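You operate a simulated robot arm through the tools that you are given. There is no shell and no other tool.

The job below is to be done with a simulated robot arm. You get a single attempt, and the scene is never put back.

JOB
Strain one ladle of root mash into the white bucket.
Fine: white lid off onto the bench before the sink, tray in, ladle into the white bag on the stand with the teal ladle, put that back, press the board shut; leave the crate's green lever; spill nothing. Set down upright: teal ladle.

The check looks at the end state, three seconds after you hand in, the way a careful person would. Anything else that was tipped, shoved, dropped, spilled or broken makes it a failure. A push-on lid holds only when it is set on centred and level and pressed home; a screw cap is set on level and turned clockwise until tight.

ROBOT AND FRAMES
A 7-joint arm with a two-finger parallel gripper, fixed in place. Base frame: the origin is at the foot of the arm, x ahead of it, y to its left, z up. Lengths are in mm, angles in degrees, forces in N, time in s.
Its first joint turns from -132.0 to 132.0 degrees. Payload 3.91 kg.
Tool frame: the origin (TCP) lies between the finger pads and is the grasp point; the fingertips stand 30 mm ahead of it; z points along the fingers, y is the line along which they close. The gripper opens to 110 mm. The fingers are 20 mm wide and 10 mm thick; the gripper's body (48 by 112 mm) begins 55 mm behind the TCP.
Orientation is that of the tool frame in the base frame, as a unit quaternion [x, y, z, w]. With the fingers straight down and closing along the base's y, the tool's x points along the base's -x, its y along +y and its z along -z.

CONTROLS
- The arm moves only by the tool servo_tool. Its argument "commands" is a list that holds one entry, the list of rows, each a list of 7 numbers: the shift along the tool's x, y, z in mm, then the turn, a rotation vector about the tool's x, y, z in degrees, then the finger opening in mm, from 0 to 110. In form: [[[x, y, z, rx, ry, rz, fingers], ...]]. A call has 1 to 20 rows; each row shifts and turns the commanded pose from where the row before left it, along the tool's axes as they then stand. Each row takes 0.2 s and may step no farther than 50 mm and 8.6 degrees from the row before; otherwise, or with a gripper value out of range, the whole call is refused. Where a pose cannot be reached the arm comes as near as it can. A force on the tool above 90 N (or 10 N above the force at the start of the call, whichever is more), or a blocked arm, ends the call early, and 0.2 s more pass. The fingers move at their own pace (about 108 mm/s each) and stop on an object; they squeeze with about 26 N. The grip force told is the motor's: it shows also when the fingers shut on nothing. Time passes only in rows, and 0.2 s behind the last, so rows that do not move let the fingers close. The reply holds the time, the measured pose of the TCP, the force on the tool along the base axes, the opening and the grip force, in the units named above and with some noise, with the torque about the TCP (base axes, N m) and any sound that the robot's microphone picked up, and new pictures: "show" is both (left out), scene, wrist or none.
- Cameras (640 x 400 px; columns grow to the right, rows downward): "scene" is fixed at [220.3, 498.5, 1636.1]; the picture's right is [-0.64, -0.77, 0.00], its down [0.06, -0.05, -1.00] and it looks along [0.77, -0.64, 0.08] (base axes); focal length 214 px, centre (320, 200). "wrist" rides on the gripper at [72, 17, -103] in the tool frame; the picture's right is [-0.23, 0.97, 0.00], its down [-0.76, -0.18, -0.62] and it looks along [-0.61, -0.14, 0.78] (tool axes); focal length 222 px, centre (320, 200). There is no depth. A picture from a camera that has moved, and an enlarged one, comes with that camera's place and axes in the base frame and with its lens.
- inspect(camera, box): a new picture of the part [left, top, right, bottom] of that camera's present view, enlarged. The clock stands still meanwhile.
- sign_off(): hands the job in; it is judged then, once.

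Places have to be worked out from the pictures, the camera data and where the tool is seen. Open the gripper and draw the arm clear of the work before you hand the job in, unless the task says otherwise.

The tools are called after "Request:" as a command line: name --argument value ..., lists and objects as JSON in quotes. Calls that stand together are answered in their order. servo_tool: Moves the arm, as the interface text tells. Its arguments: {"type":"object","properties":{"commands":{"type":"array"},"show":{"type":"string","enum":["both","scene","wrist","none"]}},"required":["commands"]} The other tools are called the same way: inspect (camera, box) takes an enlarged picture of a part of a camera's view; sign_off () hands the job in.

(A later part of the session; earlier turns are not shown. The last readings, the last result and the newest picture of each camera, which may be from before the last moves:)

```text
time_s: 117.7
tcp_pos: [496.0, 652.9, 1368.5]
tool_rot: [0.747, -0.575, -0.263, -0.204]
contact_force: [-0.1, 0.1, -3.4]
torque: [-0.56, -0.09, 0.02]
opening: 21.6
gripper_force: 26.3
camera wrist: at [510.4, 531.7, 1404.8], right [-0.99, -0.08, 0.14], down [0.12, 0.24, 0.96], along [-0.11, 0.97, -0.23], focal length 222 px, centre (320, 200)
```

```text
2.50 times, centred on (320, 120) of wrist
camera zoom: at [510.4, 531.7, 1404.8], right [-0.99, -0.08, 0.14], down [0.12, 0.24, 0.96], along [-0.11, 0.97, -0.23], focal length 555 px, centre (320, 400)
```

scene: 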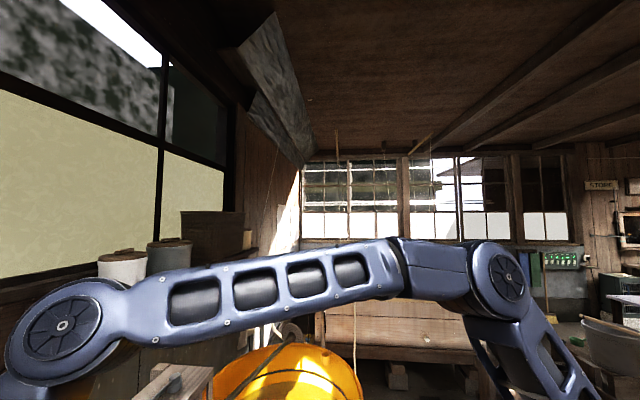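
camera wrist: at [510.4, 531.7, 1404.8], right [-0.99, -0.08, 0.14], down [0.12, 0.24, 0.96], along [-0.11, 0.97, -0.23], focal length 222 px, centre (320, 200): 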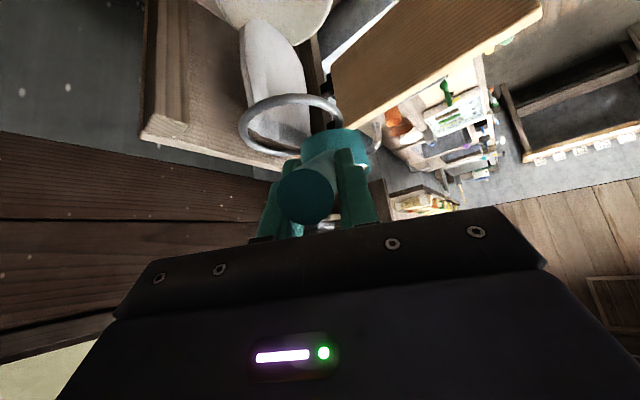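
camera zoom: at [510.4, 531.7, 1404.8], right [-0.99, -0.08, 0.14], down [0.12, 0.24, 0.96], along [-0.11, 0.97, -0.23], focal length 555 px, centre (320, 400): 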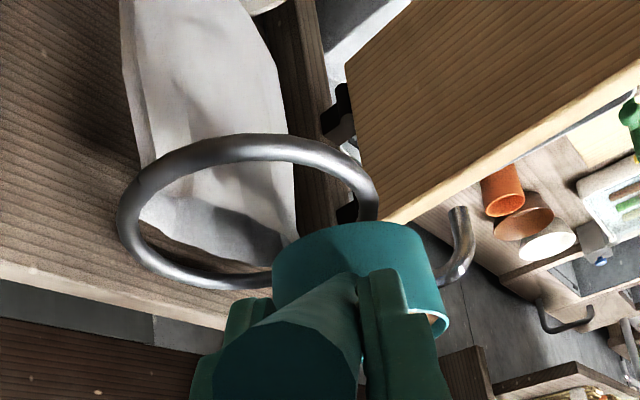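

All is aligned; the arm is free. I begin tipping about the handle axis, first to 30°.

Request:
servo_tool --commands '[[[0, -0.3, 0, -1.0, 0, 1.75, 0], [0, -0.3, 0, -1.94, 0, 3.5, 0], [0, -0.3, 0, -1.94, 0, 3.5, 0], [-0.1, -0.3, 0, -1.455, 0, 2.625, 0], [-0.1, -0.3, 0, -1.455, 0, 2.625, 0], [-0.1, -0.3, -0.1, -1.455, 0, 2.625, 0], [-0.1, -0.3, -0.1, -1.455, 0, 2.625, 0], [-0.1, -0.3, -0.1, -1.455, 0, 2.625, 0], [-0.1, -0.3, -0.1, -1.455, 0, 2.625, 0], [-0.1, -0.3, -0.1, -1.0, 0, 1.75, 0]]]' --show "wrist"

Request:
inspect --camera "wrist" --box '[200, 40, 440, 200]'

```text
time_s: 119.9
tcp_pos: [498.8, 654.5, 1368.1]
tool_rot: [-0.617, 0.692, 0.373, 0.041]
contact_force: [0.6, 0.0, -3.1]
torque: [-0.4, -0.15, 0.01]
opening: 21.5
gripper_force: 26.0
camera wrist: at [508.4, 535.4, 1414.5], right [-0.81, 0.15, 0.57], down [0.59, 0.28, 0.76], along [-0.05, 0.95, -0.31], focal length 222 px, centre (320, 200)
```

wrist: 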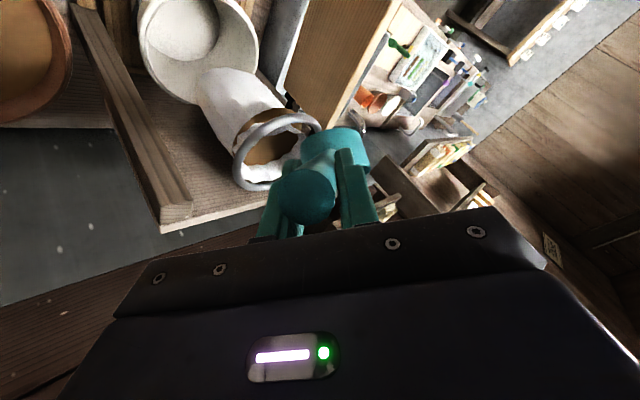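

```text
2.50 times, centred on (320, 120) of wrist
camera zoom: at [508.4, 535.4, 1414.5], right [-0.81, 0.15, 0.57], down [0.59, 0.28, 0.76], along [-0.05, 0.95, -0.31], focal length 555 px, centre (320, 400)
```

zoom: 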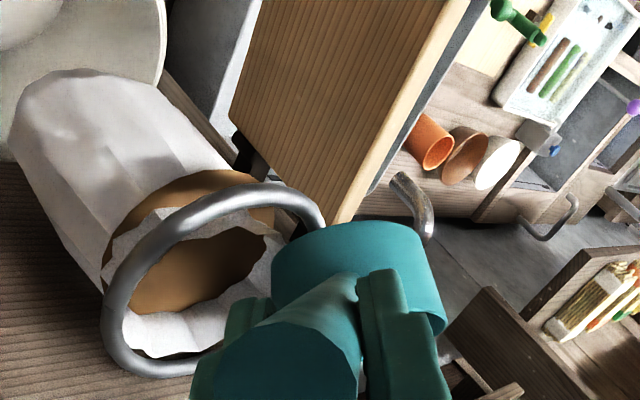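

Mash is going into the bag: brown content now shows in the mouth. I continue tipping slowly to about 75°.

Request:
servo_tool --commands '[[[-0.4, -0.7, -0.2, -1.0, 0, 1.75, 0], [-0.5, -0.7, -0.3, -1.455, 0, 2.625, 0], [-0.5, -0.7, -0.3, -1.455, 0, 2.625, 0], [-0.5, -0.7, -0.3, -1.455, 0, 2.625, 0], [-0.6, -0.6, -0.3, -1.455, 0, 2.625, 0], [-0.6, -0.6, -0.3, -1.455, 0, 2.625, 0], [-0.6, -0.5, -0.4, -1.455, 0, 2.625, 0], [-0.7, -0.5, -0.4, -1.455, 0, 2.625, 0], [-0.7, -0.5, -0.4, -1.455, 0, 2.625, 0], [-0.7, -0.4, -0.4, -1.455, 0, 2.625, 0], [-1.5, -0.9, -0.9, -1.455, 0, 2.625, 0]]]' --show "wrist"

Request:
inspect --camera "wrist" --box '[180, 0, 460, 200]'

```text
time_s: 122.3
tcp_pos: [508.3, 657.0, 1369.4]
tool_rot: [-0.433, 0.763, 0.461, -0.132]
contact_force: [0.4, -0.4, -1.8]
torque: [-0.28, -0.11, 0.03]
opening: 21.6
gripper_force: 26.6
camera wrist: at [519.3, 542.8, 1426.2], right [-0.39, 0.37, 0.84], down [0.92, 0.19, 0.34], along [-0.04, 0.91, -0.42], focal length 222 px, centre (320, 200)
```

wrist: 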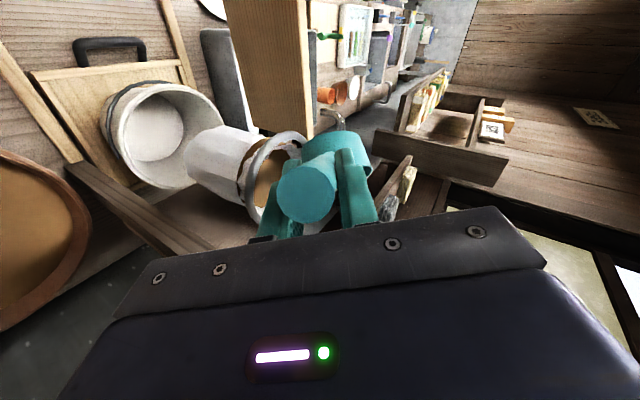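

```text
2.00 times, centred on (320, 100) of wrist
camera zoom: at [519.3, 542.8, 1426.2], right [-0.39, 0.37, 0.84], down [0.92, 0.19, 0.34], along [-0.04, 0.91, -0.42], focal length 444 px, centre (320, 400)
```

zoom: 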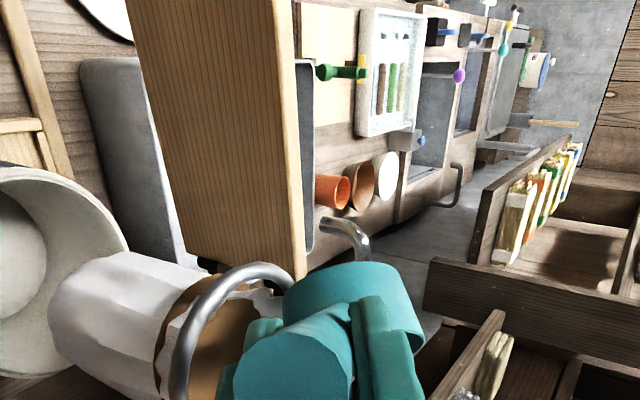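

The load is back to about the empty ladle's weight (≈1.9 N): the mash is in the bag and nothing shows outside. I tip further to ~105° to let the rest drain, staying over the mouth.

Request:
servo_tool --commands '[[[-2.4, -1.2, -1.4, -1.94, 0, 3.5, 0], [-2.5, -1, -1.4, -1.94, 0, 3.5, 0], [-2.5, -0.8, -1.4, -1.94, 0, 3.5, 0], [-2.6, -0.6, -1.4, -1.94, 0, 3.5, 0], [-2.6, -0.4, -1.4, -1.94, 0, 3.5, 0], [-2.6, -0.2, -1.5, -1.94, 0, 3.5, 0], [-2.6, 0, -1.5, -1.94, 0, 3.5, 0], [-2.6, 0.2, -1.5, -1.94, 0, 3.5, 0], [-2.6, 0.4, -1.5, -1.94, 0, 3.5, 0], [-2.6, 0.5, -1.5, -1.94, 0, 3.5, 0], [-2.5, 0.6, -1.4, -1.94, 0, 3.5, 0], [0, 0, 0, 0, 0, 0, 0], [0, 0, 0, 0, 0, 0, 0], [0, 0, 0, 0, 0, 0, 0], [0, 0, 0, 0, 0, 0, 0]]]' --show "wrist"

Request:
inspect --camera "wrist" --box '[120, 20, 440, 240]'

```text
time_s: 125.5
tcp_pos: [539.8, 667.2, 1372.4]
tool_rot: [-0.127, 0.766, 0.523, -0.352]
contact_force: [-0.3, -0.3, -3.3]
torque: [-0.29, -0.14, 0.0]
opening: 21.5
gripper_force: 26.3
camera wrist: at [561.2, 559.0, 1438.8], right [0.33, 0.54, 0.77], down [0.94, -0.09, -0.34], along [-0.11, 0.84, -0.53], focal length 222 px, centre (320, 200)
```

wrist: 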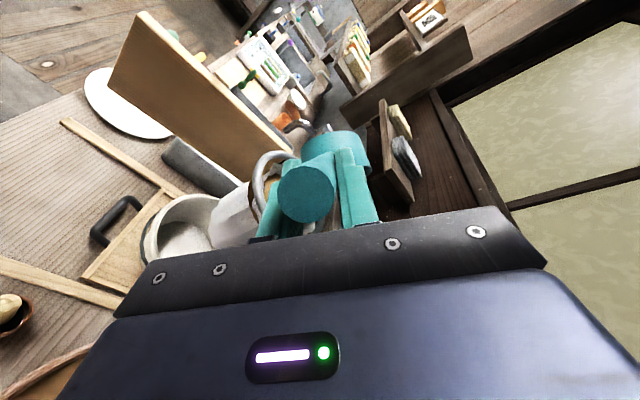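

```text
1.82 times, centred on (280, 130) of wrist
camera zoom: at [561.2, 559.0, 1438.8], right [0.33, 0.54, 0.77], down [0.94, -0.09, -0.34], along [-0.11, 0.84, -0.53], focal length 404 px, centre (393, 327)
```

zoom: 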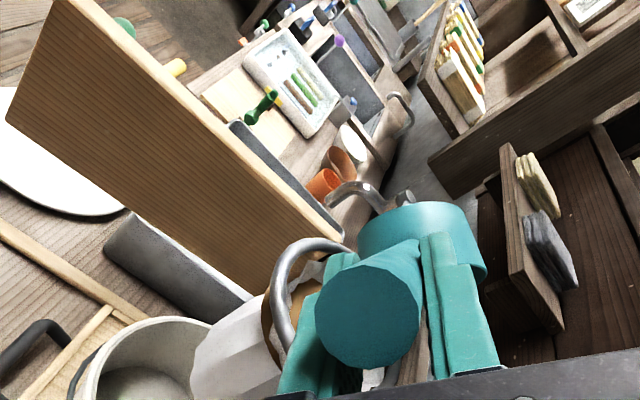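

The torque reading equals the empty ladle's, so it's drained. I raise 50 mm straight up and then roll the ladle back upright.

Request:
servo_tool --commands '[[[2, 4.5, -1, 0, 0, 0, 0], [4, 8.9, -2, 0, 0, 0, 0], [6.1, 13.4, -3.1, 0, 0, 0, 0], [6.1, 13.4, -3.1, 0, 0, 0, 0], [2, 4.5, -1, 0, 0, 0, 0], [0, 0, 0, 3.3, 0, -6, 0], [0, 0, 0, 3.88, 0, -7, 0], [0, 0, 0, 3.88, 0, -7, 0], [0, 0, 0, 3.88, 0, -7, 0], [0, 0, 0, 3.88, 0, -7, 0], [0, 0, 0, 3.88, 0, -7, 0], [0, 0, 0, 3.88, 0, -7, 0], [0, 0, 0, 3.88, 0, -7, 0], [0, 0, 0, 3.88, 0, -7, 0], [0, 0, 0, 3.88, 0, -7, 0], [0, 0, 0, 3.88, 0, -7, 0], [0, 0, 0, 3.88, 0, -7, 0], [0, 0, 0, 3.88, 0, -7, 0], [0, 0, 0, 0, 0, 0, 0]]]' --show "wrist"

Request:
inspect --camera "wrist" --box '[180, 20, 460, 200]'

```text
time_s: 129.5
tcp_pos: [541.7, 667.3, 1421.1]
tool_rot: [0.737, -0.588, -0.277, -0.187]
contact_force: [0.8, 0.7, -1.0]
torque: [-0.25, -0.1, 0.0]
opening: 21.6
gripper_force: 26.7
camera wrist: at [555.4, 545.3, 1458.8], right [-0.98, -0.06, 0.19], down [0.17, 0.25, 0.95], along [-0.1, 0.97, -0.23], focal length 222 px, centre (320, 200)
```

wrist: 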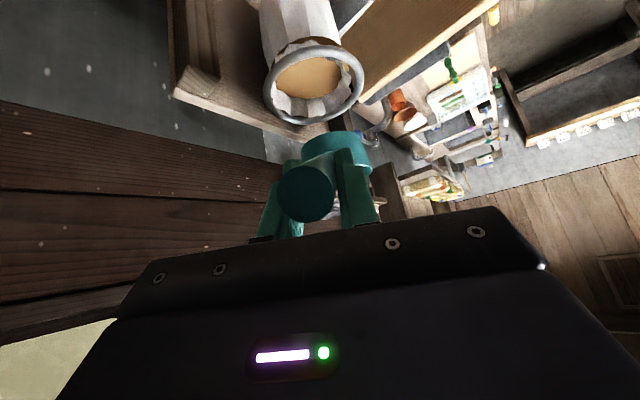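

```text
2.22 times, centred on (320, 110) of wrist
camera zoom: at [555.4, 545.3, 1458.8], right [-0.98, -0.06, 0.19], down [0.17, 0.25, 0.95], along [-0.1, 0.97, -0.23], focal length 494 px, centre (320, 400)
```

zoom: 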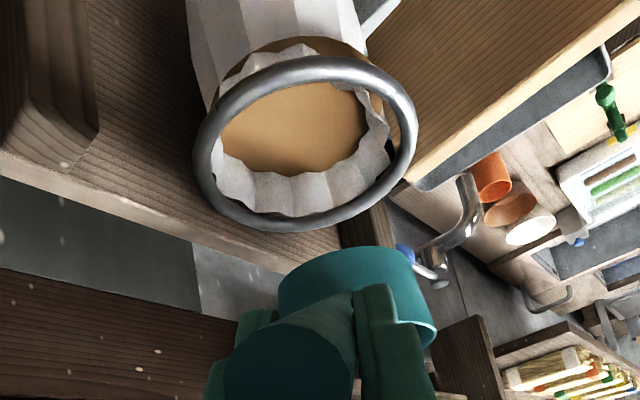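

The bag filled out nicely with the mash inside, no spill visible. Now I turn the empty ladle back to its pick-up orientation and move back above its place on the bench.

Request:
servo_tool --commands '[[[0, 0, 0, -4.36, 0.2, -6.49, 0], [0, 0, 0, -4.36, 0.2, -6.49, 0], [0, 0, 0, -4.36, 0.2, -6.49, 0], [0, 0, 0, -4.36, 0.2, -6.49, 0], [10, 8, -8, 0, 0, 0, 0], [23, 15, -18.6, 0, 0, 0, 0], [23, 16, -18.6, 0, 0, 0, 0], [23, 16, -18.6, 0, 0, 0, 0], [23, 16, -18.6, 0, 0, 0, 0], [23, 16, -18.6, 0, 0, 0, 0], [23, 16, -18.6, 0, 0, 0, 0], [23, 16, -18.6, 0, 0, 0, 0], [23, 16, -18.6, 0, 0, 0, 0], [23, 16, -18.6, 0, 0, 0, 0], [23, 16, -18.6, 0, 0, 0, 0], [23, 16, -18.6, 0, 0, 0, 0], [13.7, 7, -10.7, 0, 0, 0, 0], [0, 0, 0, 0, 0, 0, 0]]]' --show "wrist"

```text
time_s: 133.3
tcp_pos: [657.5, 279.8, 1422.7]
tool_rot: [0.871, -0.361, -0.308, -0.126]
contact_force: [0.1, 0.1, -2.0]
torque: [-0.19, -0.21, 0.0]
opening: 21.5
gripper_force: 26.4
camera wrist: at [732.2, 182.7, 1458.5], right [-0.81, -0.56, 0.15], down [-0.01, 0.27, 0.96], along [-0.58, 0.78, -0.23], focal length 222 px, centre (320, 200)
```

wrist: 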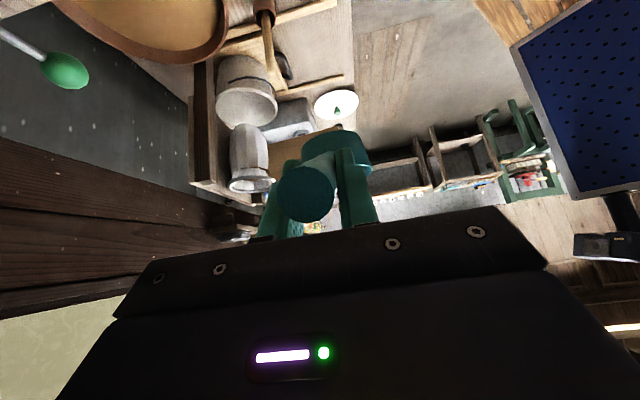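

Exactly the pick-up orientation and place. I descend to about 50 mm above the resting height.

Request:
servo_tool --commands '[[[6.3, -1, 7.8, 0, 0, 0, 0], [15, -1, 18.6, 0, 0, 0, 0], [21, 0, 26, 0, 0, 0, 0], [21, 0, 26, 0, 0, 0, 0], [21, 0, 26, 0, 0, 0, 0], [21, 0, 26, 0, 0, 0, 0], [21, 0, 26, 0, 0, 0, 0], [21, 0, 26, 0, 0, 0, 0], [21, 0, 26, 0, 0, 0, 0], [21, 0, 26, 0, 0, 0, 0], [21, 0, 26, 0, 0, 0, 0], [21, 0, 26, 0, 0, 0, 0], [21, 0, 26, 0, 0, 0, 0], [21, 0, 26, 0, 0, 0, 0], [12, 0, 14.9, 0, 0, 0, 0], [6.3, 0, 7.8, 0, 0, 0, 0], [0, 0, 0, 0, 0, 0, 0]]]' --show "wrist"

Request:
inspect --camera "wrist" --box '[160, 20, 480, 220]'

```text
time_s: 136.9
tcp_pos: [658.3, 281.4, 958.5]
tool_rot: [0.871, -0.361, -0.307, -0.127]
contact_force: [-0.1, 0.1, -1.5]
torque: [-0.23, -0.22, -0.04]
opening: 21.8
gripper_force: 25.9
camera wrist: at [732.5, 183.3, 994.6], right [-0.81, -0.56, 0.14], down [-0.02, 0.27, 0.96], along [-0.58, 0.78, -0.23], focal length 222 px, centre (320, 200)
```

wrist: 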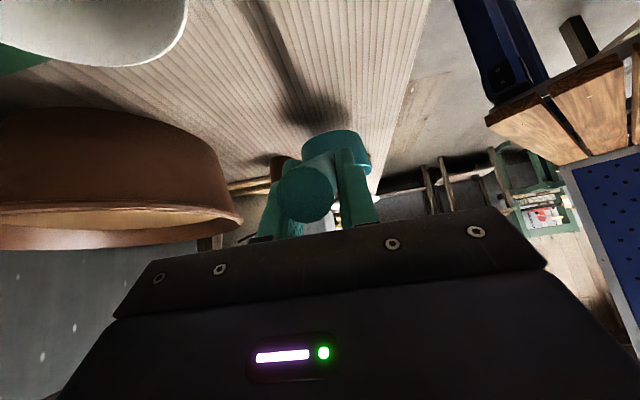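

```text
2.00 times, centred on (320, 120) of wrist
camera zoom: at [732.5, 183.3, 994.6], right [-0.81, -0.56, 0.14], down [-0.02, 0.27, 0.96], along [-0.58, 0.78, -0.23], focal length 444 px, centre (320, 360)
```

zoom: 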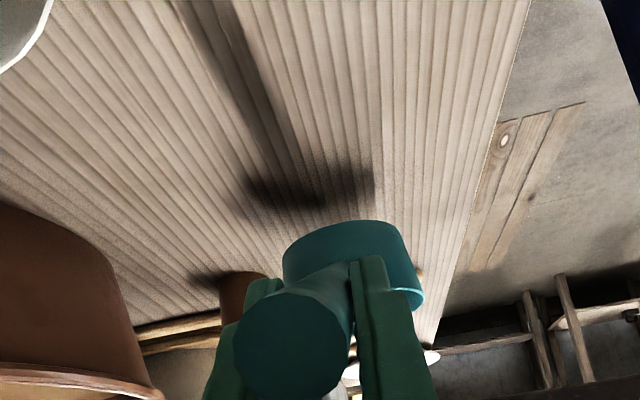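

Compared with the pick-up view the cup sits slightly lower in the grip (small droop). I zoom with the same box as before to quantify.

Request:
inspect --camera "wrist" --box '[200, 80, 440, 230]'

```text
2.67 times, centred on (320, 155) of wrist
camera zoom: at [732.5, 183.3, 994.6], right [-0.81, -0.56, 0.14], down [-0.02, 0.27, 0.96], along [-0.58, 0.78, -0.23], focal length 592 px, centre (320, 320)
```

zoom: 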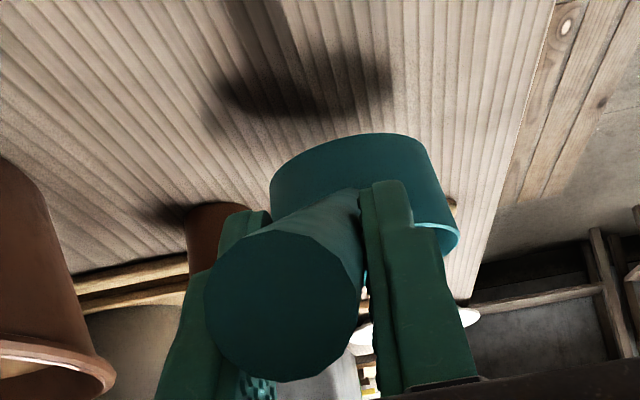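

The droop is about 2°. I pitch the tool up 2° so the cup bottom is level, then lower to just above contact and feel down.

Request:
servo_tool --commands '[[[0, 0, 0, 0, -2.1, 0, 0], [5, 0, 6.2, 0, 0, 0, 0], [6.3, 0, 7.8, 0, 0, 0, 0], [6.3, 0, 7.8, 0, 0, 0, 0], [5, 0, 6.2, 0, 0, 0, 0], [2.5, 0, 3.1, 0, 0, 0, 0]]]' --show "none"

Request:
servo_tool --commands '[[[1.3, 0, 1.6, 0, 0, 0, 0], [1.3, 0, 1.6, 0, 0, 0, 0]]]' --show "wrist"

```text
time_s: 138.3
tcp_pos: [657.4, 282.9, 917.8]
tool_rot: [0.865, -0.358, -0.324, -0.133]
contact_force: [0.4, 0.3, -2.3]
torque: [-0.19, -0.2, -0.01]
opening: 21.7
gripper_force: 26.0
```

```text
time_s: 138.9
tcp_pos: [658.7, 283.9, 913.9]
tool_rot: [0.865, -0.36, -0.324, -0.133]
contact_force: [2.2, -0.4, 2.6]
torque: [0.28, 0.5, -0.04]
opening: 21.4
gripper_force: 26.5
camera wrist: at [732.3, 184.1, 946.1], right [-0.81, -0.57, 0.15], down [0.01, 0.24, 0.97], along [-0.59, 0.79, -0.19], focal length 222 px, centre (320, 200)
```

wrist: 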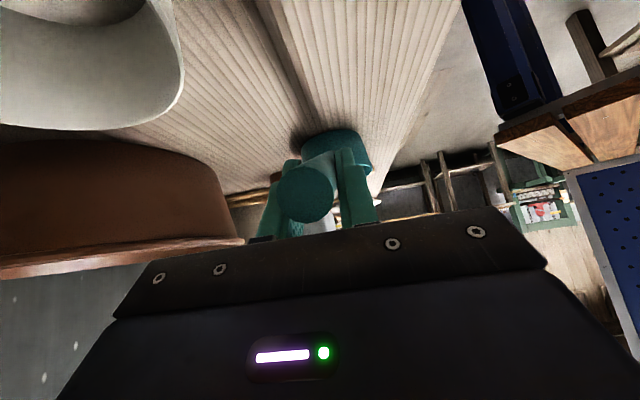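

Touching the bench (force now +2.6 N). I press 1.5 mm more to settle the bottom flat and then open slowly.

Request:
servo_tool --commands '[[[1, 0, 1.2, 0, 0, 0, 0], [0, 0, 0, 0, 0, 0, 22], [0, 0, 0, 0, 0, 0, 24], [0, 0, 0, 0, 0, 0, 28], [0, 0, 0, 0, 0, 0, 34], [0, 0, 0, 0, 0, 0, 60], [0, 0, 0, 0, 0, 0, 60]]]' --show "wrist"

Request:
inspect --camera "wrist" --box '[200, 80, 440, 230]'

```text
time_s: 140.5
tcp_pos: [658.0, 283.6, 913.0]
tool_rot: [0.865, -0.358, -0.324, -0.132]
contact_force: [-0.3, 0.6, 0.3]
torque: [0.0, -0.01, 0.0]
opening: 60.0
gripper_force: 0.0
camera wrist: at [732.2, 184.2, 944.3], right [-0.81, -0.57, 0.15], down [0.01, 0.24, 0.97], along [-0.59, 0.79, -0.19], focal length 222 px, centre (320, 200)
```

wrist: 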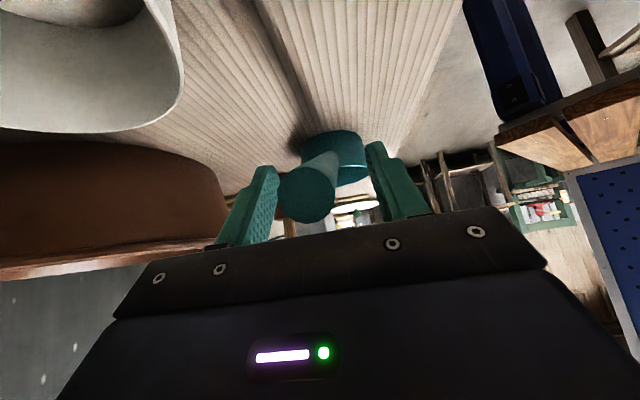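

```text
2.67 times, centred on (320, 155) of wrist
camera zoom: at [732.2, 184.2, 944.3], right [-0.81, -0.57, 0.15], down [0.01, 0.24, 0.97], along [-0.59, 0.79, -0.19], focal length 592 px, centre (320, 320)
```

zoom: 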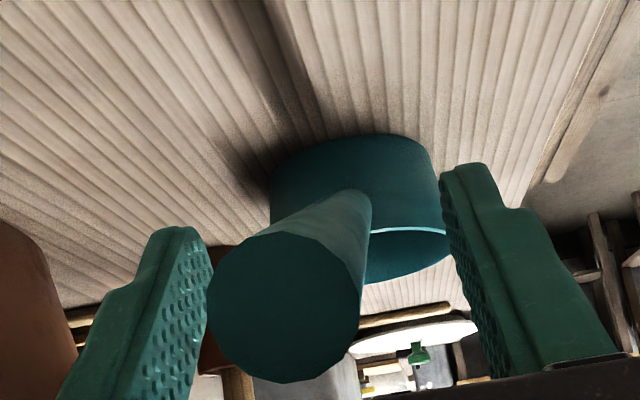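

The ladle stands upright, free of the fingers. I retreat along the tool axis and then up, and check it.

Request:
servo_tool --commands '[[[0, 0, -15, 0, 0, 0, 60], [0, 0, -30, 0, 0, 0, 60], [0, 0, -40, 0, 0, 0, 60], [0, 0, -40, 0, 0, 0, 60], [-20, 0, -30, 0, 0, 0, 60], [-28, 0, -35, 0, 0, 0, 60], [-28, 0, -35, 0, 0, 0, 60], [-28, 0, -35, 0, 0, 0, 60], [0, 0, 0, 0, 8, 0, 60], [0, 0, 0, 0, 8, 0, 60], [0, 0, 0, 0, 8, 0, 60], [0, 0, 0, 0, 8, 0, 60], [0, 0, 0, 0, 8.5, 0, 60], [0, 0, 0, 0, 0, 0, 60]]]' --show "wrist"

Request:
inspect --camera "wrist" --box '[160, 0, 480, 200]'

```text
time_s: 143.5
tcp_pos: [722.0, 218.1, 1177.1]
tool_rot: [0.924, -0.383, -0.004, 0.0]
contact_force: [0.3, 0.3, -0.7]
torque: [-0.01, -0.01, 0.02]
opening: 60.2
gripper_force: 0.0
camera wrist: at [762.7, 154.0, 1281.0], right [-0.85, -0.53, 0.0], down [-0.41, 0.66, 0.63], along [-0.33, 0.53, -0.78], focal length 222 px, centre (320, 200)
```

wrist: 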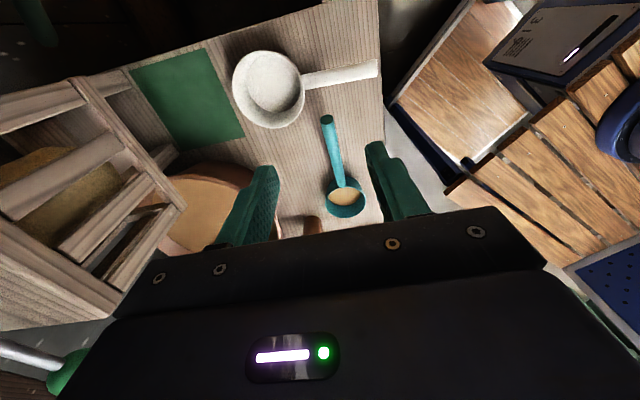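

```text
2.00 times, centred on (320, 100) of wrist
camera zoom: at [762.7, 154.0, 1281.0], right [-0.85, -0.53, 0.0], down [-0.41, 0.66, 0.63], along [-0.33, 0.53, -0.78], focal length 444 px, centre (320, 400)
```

zoom: 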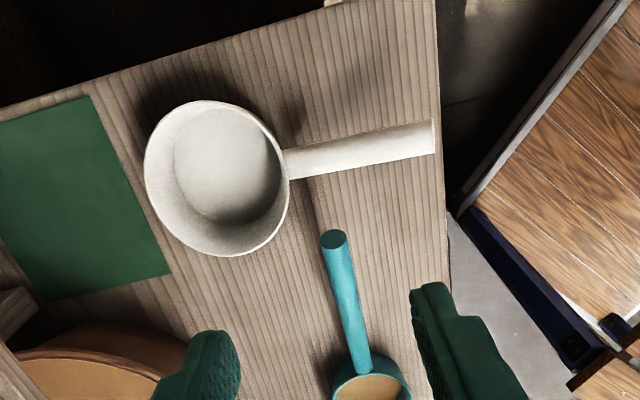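

The ladle stands upright in its place (only a residue film in the cup). Next is the board: I rise and move along the near side to look at it from the left.

Request:
servo_tool --commands '[[[0, 20, -40, 0, 0, 0, 30], [0, 40, -30, 0, 0, 0, 0], [0, 40, 0, 0, 0, 0, 0], [-48, 0, 0, 0, 0, 0, 0], [-48, 0, 0, 0, 0, 0, 0], [-48, 0, 0, 0, 0, 0, 0], [-48, 0, 0, 0, 0, 0, 0], [-48, 0, 0, 0, 0, 0, 0], [-48, 0, 0, 0, 0, 0, 0], [-48, 0, 0, 0, 0, 0, 0], [-48, 0, 0, 0, 0, 0, 0], [0, 0, 0, 0, 0, 0, 0]]]' --show "wrist"

Request:
inspect --camera "wrist" --box '[60, 0, 420, 220]'

```text
time_s: 146.1
tcp_pos: [379.5, 418.5, 1250.8]
tool_rot: [0.924, -0.383, -0.004, -0.001]
contact_force: [0.7, 0.1, -0.4]
torque: [0.03, -0.01, 0.01]
opening: 0.0
gripper_force: 25.9
camera wrist: at [420.2, 354.5, 1354.6], right [-0.85, -0.53, 0.0], down [-0.41, 0.66, 0.63], along [-0.33, 0.53, -0.78], focal length 222 px, centre (320, 200)
```

wrist: 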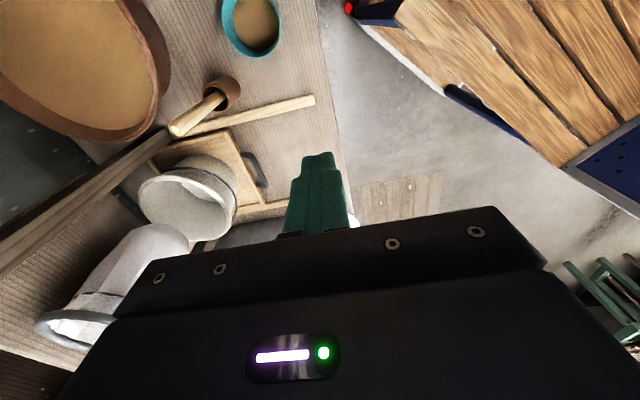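

```text
1.78 times, centred on (240, 110) of wrist
camera zoom: at [420.2, 354.5, 1354.6], right [-0.85, -0.53, 0.0], down [-0.41, 0.66, 0.63], along [-0.33, 0.53, -0.78], focal length 395 px, centre (462, 360)
```

zoom: 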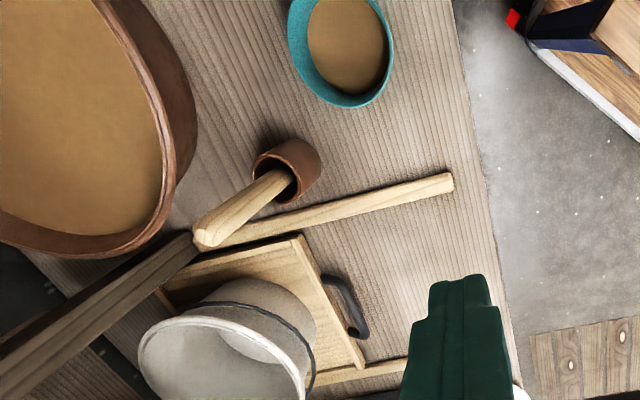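

I zoom on the ladle cup to judge how much remains in it.

Request:
inspect --camera "wrist" --box '[200, 0, 310, 70]'

Request:
inspect --camera "wrist" --box '[30, 140, 250, 280]'

```text
5.71 times, centred on (255, 35) of wrist
camera zoom: at [420.2, 354.5, 1354.6], right [-0.85, -0.53, 0.0], down [-0.41, 0.66, 0.63], along [-0.33, 0.53, -0.78], focal length 1269 px, centre (691, 1143)
```

zoom: 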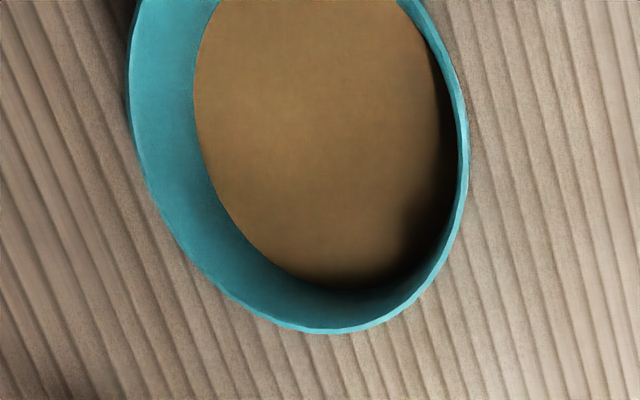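

```text
2.86 times, centred on (140, 210) of wrist
camera zoom: at [420.2, 354.5, 1354.6], right [-0.85, -0.53, 0.0], down [-0.41, 0.66, 0.63], along [-0.33, 0.53, -0.78], focal length 635 px, centre (834, 171)
```

zoom: 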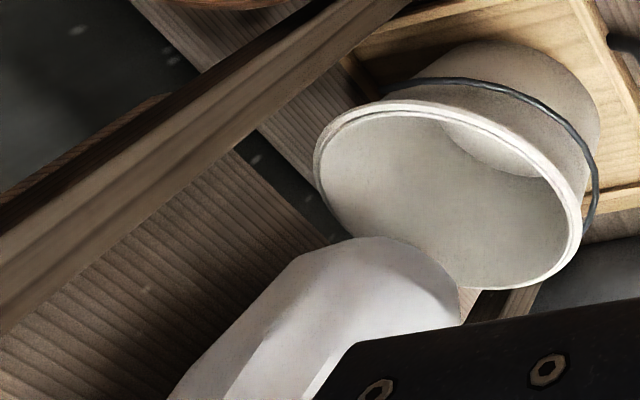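

Only a thin residue remains. I tilt the tool up to view the board, its hinge side and green handle from here.

Request:
servo_tool --commands '[[[0, 0, 0, 0, -8, 0, 0], [0, 0, 0, 0, -8, 0, 0], [0, 0, 0, 0, -8, 0, 0], [0, 0, 0, 0, -8, 0, 60], [0, 0, 0, 0, -4, 0, 110], [0, 0, 0, 0, 0, 0, 110]]]' --show "wrist"

Request:
inspect --camera "wrist" --box '[120, 0, 440, 200]'

```text
time_s: 147.5
tcp_pos: [380.5, 417.8, 1251.1]
tool_rot: [0.877, -0.364, -0.291, -0.119]
contact_force: [0.4, 0.4, 0.5]
torque: [-0.01, 0.01, -0.02]
opening: 110.1
gripper_force: 0.0
camera wrist: at [453.9, 321.7, 1291.9], right [-0.82, -0.56, 0.14], down [-0.04, 0.3, 0.95], along [-0.57, 0.77, -0.27], focal length 222 px, centre (320, 200)
```

wrist: 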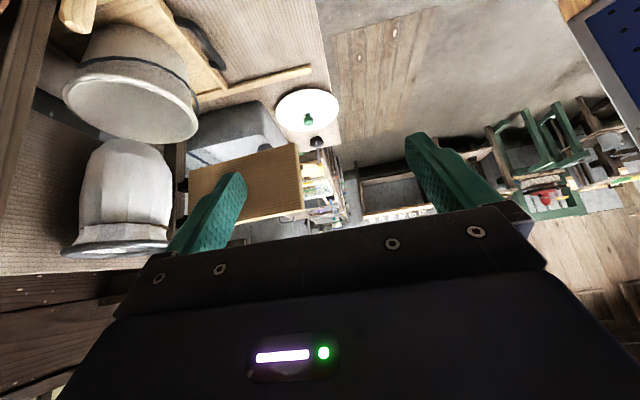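

```text
2.00 times, centred on (280, 100) of wrist
camera zoom: at [453.9, 321.7, 1291.9], right [-0.82, -0.56, 0.14], down [-0.04, 0.3, 0.95], along [-0.57, 0.77, -0.27], focal length 444 px, centre (400, 400)
```

zoom: 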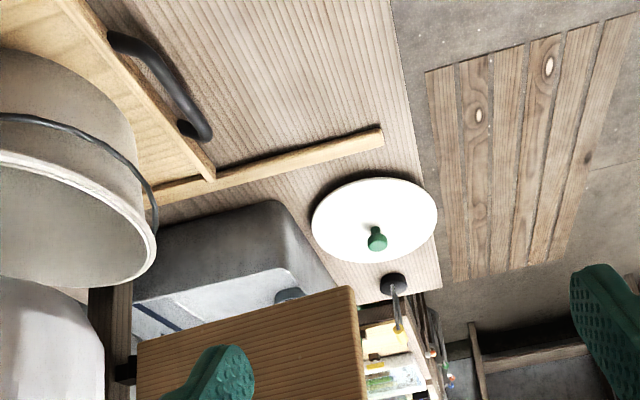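

Board: left face l≈340, from d≈650 (free end) to d≈926 (hinge), z 1030–1183, with the vertical green D-handle on its far (+l) face near the free end. I straighten up and turn the yaw by 165° so I can approach the handle from the outer side and push it.

Request:
servo_tool --commands '[[[0, 0, 0, 0, 8, 0, 60], [0, 0, 0, 0, 8, 0, 16], [0, 0, 0, 0, 8, 0, 16], [0, 0, 0, 0, 8, 0, 16], [0, 0, 0, 0, 4, 0, 16], [0, 0, 0, 0, 0, 8.25, 16], [0, 0, 0, 0, 0, 8.25, 16], [0, 0, 0, 0, 0, 8.25, 16], [0, 0, 0, 0, 0, 8.25, 16], [0, 0, 0, 0, 0, 8.25, 16], [0, 0, 0, 0, 0, 8.25, 16], [0, 0, 0, 0, 0, 8.25, 16], [0, 0, 0, 0, 0, 8.25, 16], [0, 0, 0, 0, 0, 8.25, 16], [0, 0, 0, 0, 0, 8.25, 16], [0, 0, 0, 0, 0, 8.25, 16], [0, 0, 0, 0, 0, 0, 16]]]' --show "wrist"

```text
time_s: 151.1
tcp_pos: [381.3, 418.2, 1249.8]
tool_rot: [-0.376, 0.927, 0.004, -0.002]
contact_force: [0.0, 0.5, 0.2]
torque: [-0.02, 0.02, -0.02]
opening: 15.8
gripper_force: 0.1
camera wrist: at [318.0, 379.4, 1355.2], right [-0.52, 0.86, 0.01], down [0.68, 0.4, 0.62], along [0.53, 0.32, -0.78], focal length 222 px, centre (320, 200)
```

wrist: 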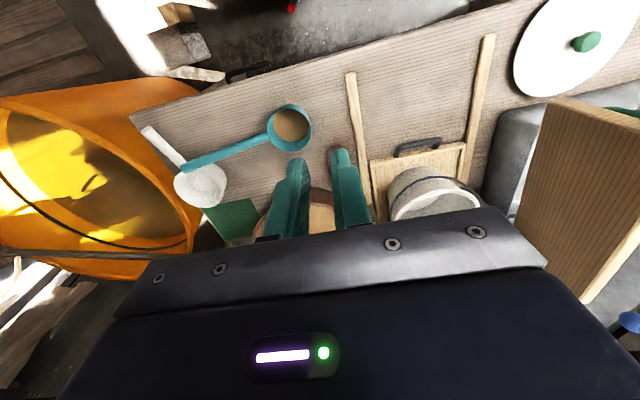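

Now slide right to l≈470 and turn the remaining 75°.

Request:
servo_tool --commands '[[[0, 46, 0, 0, 0, 0, 16], [0, 46, 0, 0, 0, 0, 16], [0, 46, 0, 0, 0, 0, 16], [0, 46, 0, 0, 0, 0, 16], [0, 46, 0, 0, 0, 0, 16], [0, 46, 0, 0, 0, 0, 16], [0, 46, 0, 0, 0, 0, 16], [0, 46, 0, 0, 0, 0, 16], [0, 46, 0, 0, 0, 0, 16], [0, 30, 0, 0, 0, 0, 16], [0, 0, 0, 0, 0, 8.3, 16], [0, 0, 0, 0, 0, 8.3, 16], [0, 0, 0, 0, 0, 8.3, 16], [0, 0, 0, 0, 0, 8.3, 16], [0, 0, 0, 0, 0, 8.3, 16], [0, 0, 0, 0, 0, 8.3, 16], [0, 0, 0, 0, 0, 8.3, 16], [0, 0, 0, 0, 0, 8.3, 16], [0, 0, 0, 0, 0, 8.3, 16], [0, 0, 0, 0, 0, 0, 16]]]' --show "wrist"

Request:
inspect --camera "wrist" --box '[160, 0, 480, 200]'

```text
time_s: 155.3
tcp_pos: [72.8, 736.1, 1253.7]
tool_rot: [0.263, 0.965, 0.002, -0.004]
contact_force: [-0.3, -0.3, -0.2]
torque: [-0.01, -0.01, -0.01]
opening: 16.1
gripper_force: 0.0
camera wrist: at [18.6, 787.2, 1359.7], right [0.69, 0.72, 0.0], down [0.57, -0.54, 0.62], along [0.44, -0.43, -0.79], focal length 222 px, centre (320, 200)
```

wrist: 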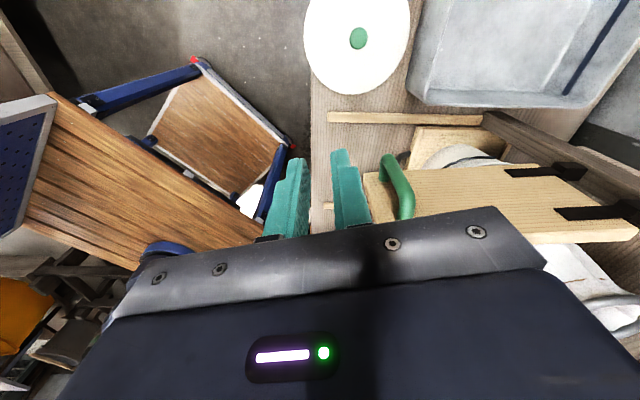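

```text
2.00 times, centred on (320, 100) of wrist
camera zoom: at [18.6, 787.2, 1359.7], right [0.69, 0.72, 0.0], down [0.57, -0.54, 0.62], along [0.44, -0.43, -0.79], focal length 444 px, centre (320, 400)
```

zoom: 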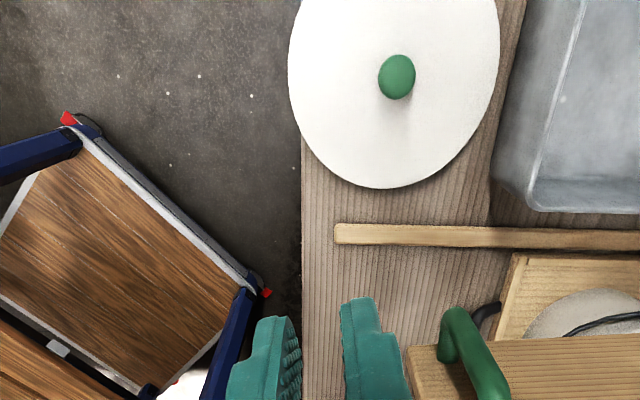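

The outer side is in view: strap hinges at the right and the green handle near the free end. I zoom on the handle and hinges.

Request:
inspect --camera "wrist" --box '[340, 130, 460, 220]'

Request:
inspect --camera "wrist" --box '[460, 110, 640, 260]'

```text
4.44 times, centred on (400, 175) of wrist
camera zoom: at [18.6, 787.2, 1359.7], right [0.69, 0.72, 0.0], down [0.57, -0.54, 0.62], along [0.44, -0.43, -0.79], focal length 987 px, centre (-36, 311)
```

zoom: 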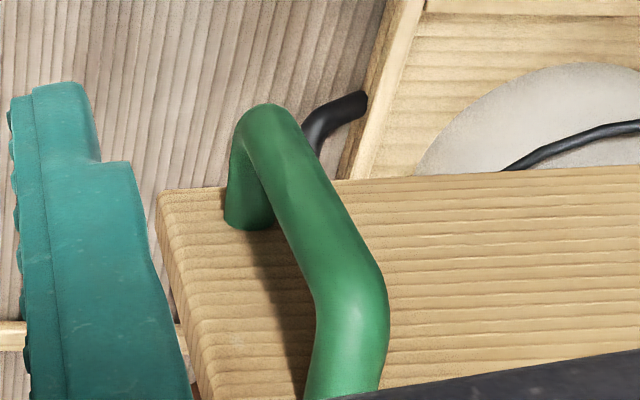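

```text
2.67 times, centred on (550, 185) of wrist
camera zoom: at [18.6, 787.2, 1359.7], right [0.69, 0.72, 0.0], down [0.57, -0.54, 0.62], along [0.44, -0.43, -0.79], focal length 592 px, centre (-293, 240)
```

zoom: 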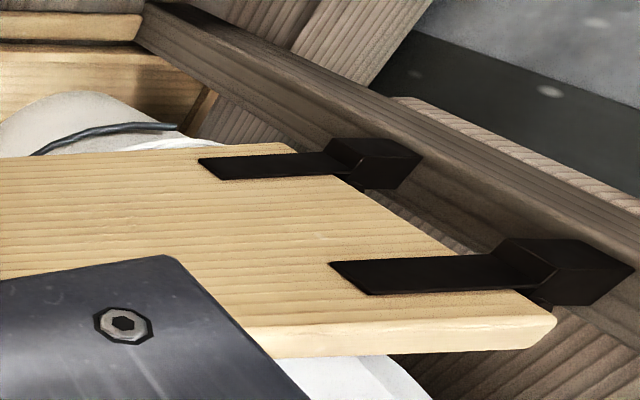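

Handle bar at ≈ (d 673, l 391), z 1053–1154; hinge pivot ≈ (d 940, l 368). I'll push the bar from outside with the nearly closed finger pair, tool tilted 20°, swinging about the hinge. First I go to a point outside the bar at z≈1135.

Request:
servo_tool --commands '[[[0, 0, 0, 0, 0, 4.75, 16], [0, 0, 0, 0, 0, 4.75, 16], [0, 0, 0, 0, -7, 0, 16], [0, 0, 0, 0, -7, 0, 16], [0, 0, 0, 0, -6, 0, 16], [-5.6, 33.3, 2, 0, 0, 0, 16], [-5.6, 33.3, 2, 0, 0, 0, 16], [-5.6, 33.3, 2, 0, 0, 0, 16], [0, 0, 0, 0, 0, 0, 16]]]' --show "wrist"

Request:
inspect --camera "wrist" --box '[240, 80, 440, 220]'

```text
time_s: 157.3
tcp_pos: [150.4, 803.0, 1253.3]
tool_rot: [0.337, 0.926, -0.059, 0.159]
contact_force: [0.5, -0.6, -0.8]
torque: [-0.01, -0.02, 0.0]
opening: 16.0
gripper_force: 0.0
camera wrist: at [82.0, 880.8, 1329.1], right [0.79, 0.61, 0.07], down [0.28, -0.46, 0.84], along [0.55, -0.64, -0.53], focal length 222 px, centre (320, 200)
```

wrist: 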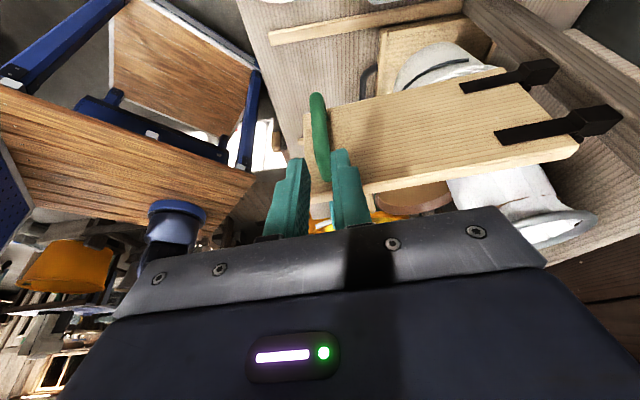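

```text
2.86 times, centred on (340, 150) of wrist
camera zoom: at [82.0, 880.8, 1329.1], right [0.79, 0.61, 0.07], down [0.28, -0.46, 0.84], along [0.55, -0.64, -0.53], focal length 635 px, centre (263, 343)
```

zoom: 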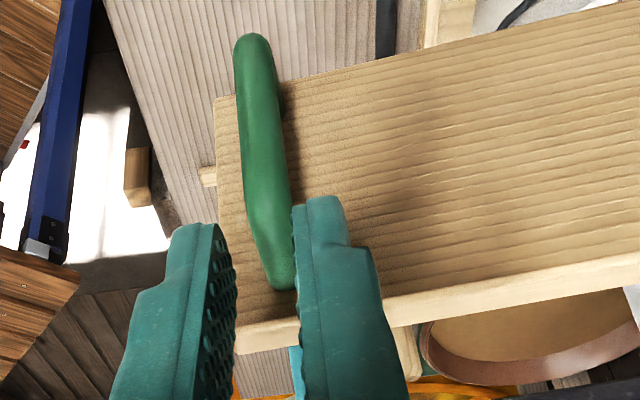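

The bar lines up with the finger pair. I lower to z≈1135.

Request:
servo_tool --commands '[[[13.5, 0, 37, 0, 0, 0, 16], [13.5, 0, 37, 0, 0, 0, 16], [13.5, 0, 37, 0, 0, 0, 16], [0, 0, 0, 0, 0, 0, 16]]]' --show "wrist"

Request:
inspect --camera "wrist" --box '[240, 80, 440, 220]'

```text
time_s: 158.3
tcp_pos: [149.3, 803.2, 1136.9]
tool_rot: [0.337, 0.926, -0.058, 0.158]
contact_force: [0.1, 0.8, 0.2]
torque: [0.0, -0.02, 0.0]
opening: 15.7
gripper_force: 0.0
camera wrist: at [80.4, 881.0, 1211.2], right [0.79, 0.61, 0.07], down [0.28, -0.46, 0.84], along [0.55, -0.64, -0.53], focal length 222 px, centre (320, 200)
```

wrist: 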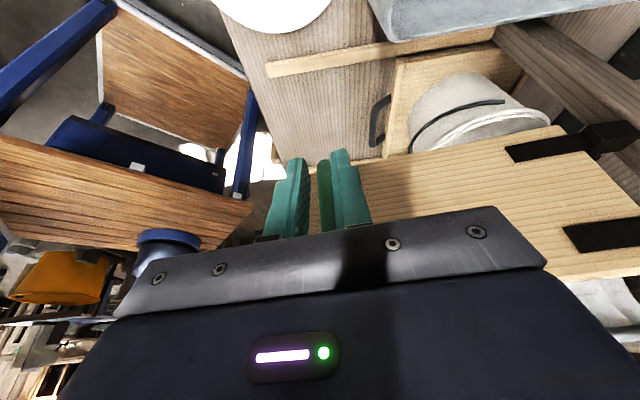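

```text
2.86 times, centred on (340, 150) of wrist
camera zoom: at [80.4, 881.0, 1211.2], right [0.79, 0.61, 0.07], down [0.28, -0.46, 0.84], along [0.55, -0.64, -0.53], focal length 635 px, centre (263, 343)
```

zoom: 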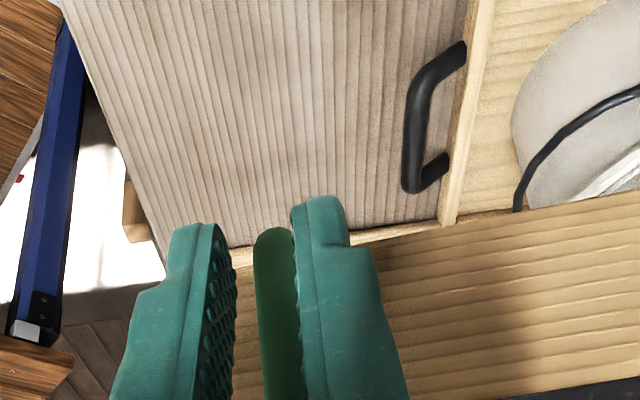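

The bar sits between the two fingertips ahead. I shift 4 mm and move in to contact.

Request:
servo_tool --commands '[[[-7.5, 4, 2.7, 0, 0, 0, 16], [-7.5, 0, 2.7, 0, 0, 0, 16], [-5.6, 0, 2, 0, 0, 0, 16], [-4.7, 0, 1.7, 0, 0, 0, 16]]]' --show "none"

Request:
servo_tool --commands '[[[-4.7, 0, 1.7, 0, 0, 0, 16], [-4.7, 0, 1.7, 0, 0, 0, 16], [-4.7, 0, 1.7, 0, 0, 0, 16]]]' --show "wrist"

Request:
inspect --camera "wrist" --box '[240, 80, 440, 220]'

```text
time_s: 159.3
tcp_pos: [172.4, 788.0, 1135.6]
tool_rot: [0.337, 0.926, -0.059, 0.159]
contact_force: [0.0, 0.6, -0.9]
torque: [-0.05, -0.01, 0.0]
opening: 15.7
gripper_force: 0.1
```

```text
time_s: 160.1
tcp_pos: [182.9, 778.5, 1135.5]
tool_rot: [0.337, 0.926, -0.058, 0.159]
contact_force: [1.4, -0.2, -0.6]
torque: [-0.01, -0.01, 0.02]
opening: 15.8
gripper_force: 0.2
camera wrist: at [115.3, 857.1, 1210.4], right [0.79, 0.61, 0.07], down [0.28, -0.46, 0.84], along [0.55, -0.64, -0.53], focal length 222 px, centre (320, 200)
```

wrist: 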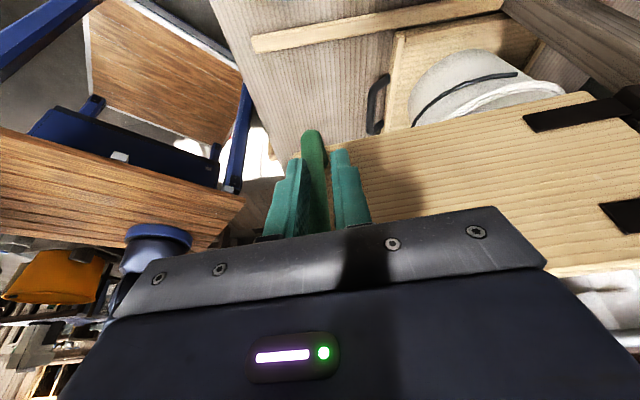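

```text
2.86 times, centred on (340, 150) of wrist
camera zoom: at [115.3, 857.1, 1210.4], right [0.79, 0.61, 0.07], down [0.28, -0.46, 0.84], along [0.55, -0.64, -0.53], focal length 635 px, centre (263, 343)
```

zoom: 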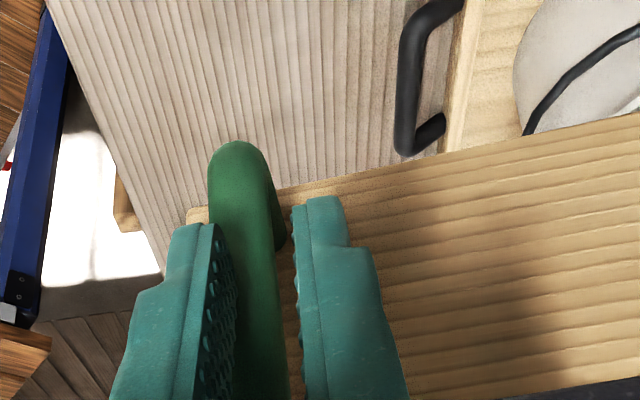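

Nearly touching. I push on in small steps watching the force.

Request:
servo_tool --commands '[[[-3.8, -2, 1.4, 0, 0, 0, 16], [-3.8, 0, 1.4, 0, 0, 0, 16], [-3.8, 0, 1.4, 0, 0, 0, 16]]]' --show "none"

Request:
servo_tool --commands '[[[-4.7, 0, 1.7, 0, 0, 0, 16], [-4.7, 0, 1.7, 0, 0, 0, 16]]]' --show "wrist"

Request:
inspect --camera "wrist" --box '[240, 80, 440, 220]'

```text
time_s: 160.9
tcp_pos: [191.0, 767.8, 1136.3]
tool_rot: [0.337, 0.926, -0.059, 0.159]
contact_force: [0.1, -0.7, 0.3]
torque: [-0.01, -0.06, 0.01]
opening: 16.1
gripper_force: 0.1
```

```text
time_s: 161.5
tcp_pos: [198.5, 762.7, 1135.3]
tool_rot: [0.337, 0.926, -0.059, 0.159]
contact_force: [0.3, -0.3, 0.3]
torque: [-0.02, 0.0, -0.03]
opening: 15.8
gripper_force: 0.0
camera wrist: at [131.2, 841.7, 1210.4], right [0.79, 0.61, 0.07], down [0.28, -0.46, 0.84], along [0.55, -0.64, -0.53], focal length 222 px, centre (320, 200)
```

wrist: 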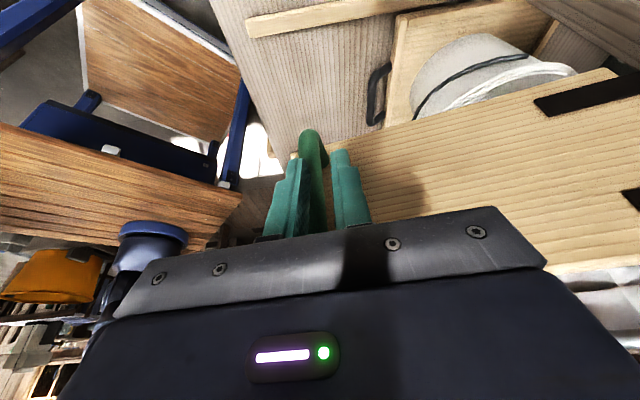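

```text
2.86 times, centred on (340, 150) of wrist
camera zoom: at [131.2, 841.7, 1210.4], right [0.79, 0.61, 0.07], down [0.28, -0.46, 0.84], along [0.55, -0.64, -0.53], focal length 635 px, centre (263, 343)
```

zoom: 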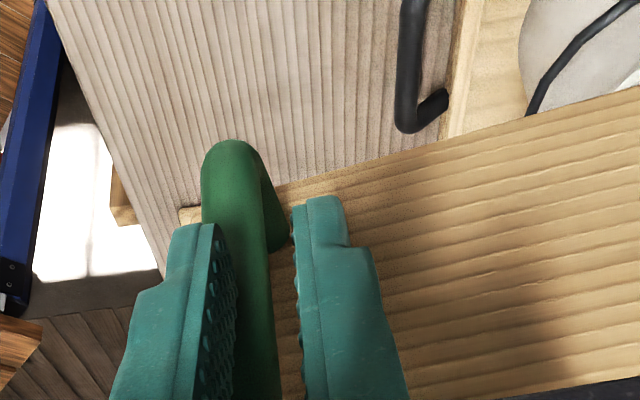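

The board swings freely with the handle against the fingers. I follow its arc about the hinge, turning the tool along, 15° at first.

Request:
servo_tool --commands '[[[-13.2, -3.7, 4.8, -1.03, 0, -2.82, 16], [-13.2, -3.7, 4.8, -1.03, 0, -2.82, 16], [-13.2, -3.7, 4.8, -1.03, 0, -2.82, 16], [-13.2, -3.2, 4.8, -1.03, 0, -2.82, 16], [-13.2, -2.2, 4.8, -1.03, 0, -2.82, 16]]]' --show "wrist"

Request:
inspect --camera "wrist" --box '[200, 60, 480, 230]'

```text
time_s: 162.7
tcp_pos: [247.4, 709.3, 1135.6]
tool_rot: [0.213, 0.962, -0.036, 0.166]
contact_force: [0.4, 0.2, -0.6]
torque: [-0.01, 0.04, 0.01]
opening: 16.2
gripper_force: 0.1
camera wrist: at [161.3, 768.6, 1209.7], right [0.6, 0.79, 0.08], down [0.39, -0.38, 0.84], along [0.7, -0.48, -0.54], focal length 222 px, centre (320, 200)
```

wrist: 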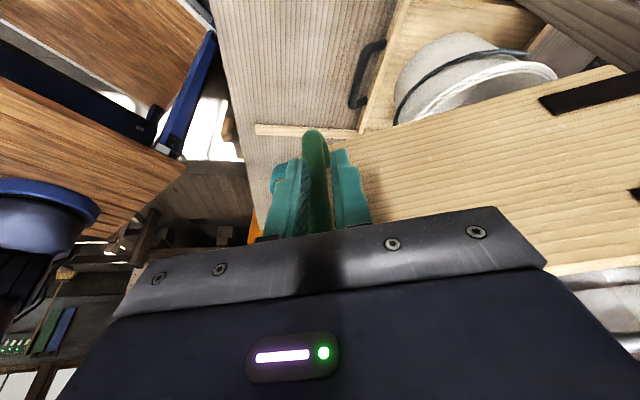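

```text
2.29 times, centred on (340, 145) of wrist
camera zoom: at [161.3, 768.6, 1209.7], right [0.6, 0.79, 0.08], down [0.39, -0.38, 0.84], along [0.7, -0.48, -0.54], focal length 508 px, centre (274, 326)
```

zoom: 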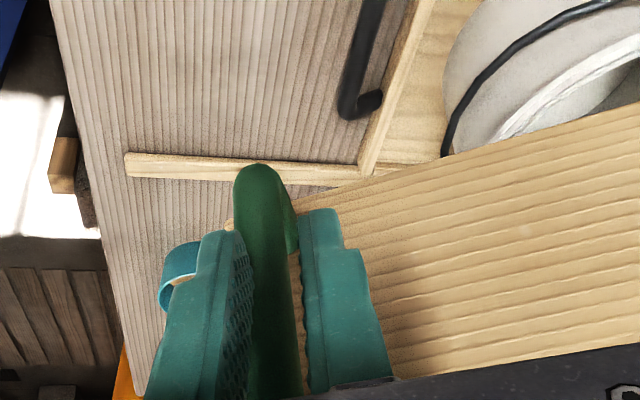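

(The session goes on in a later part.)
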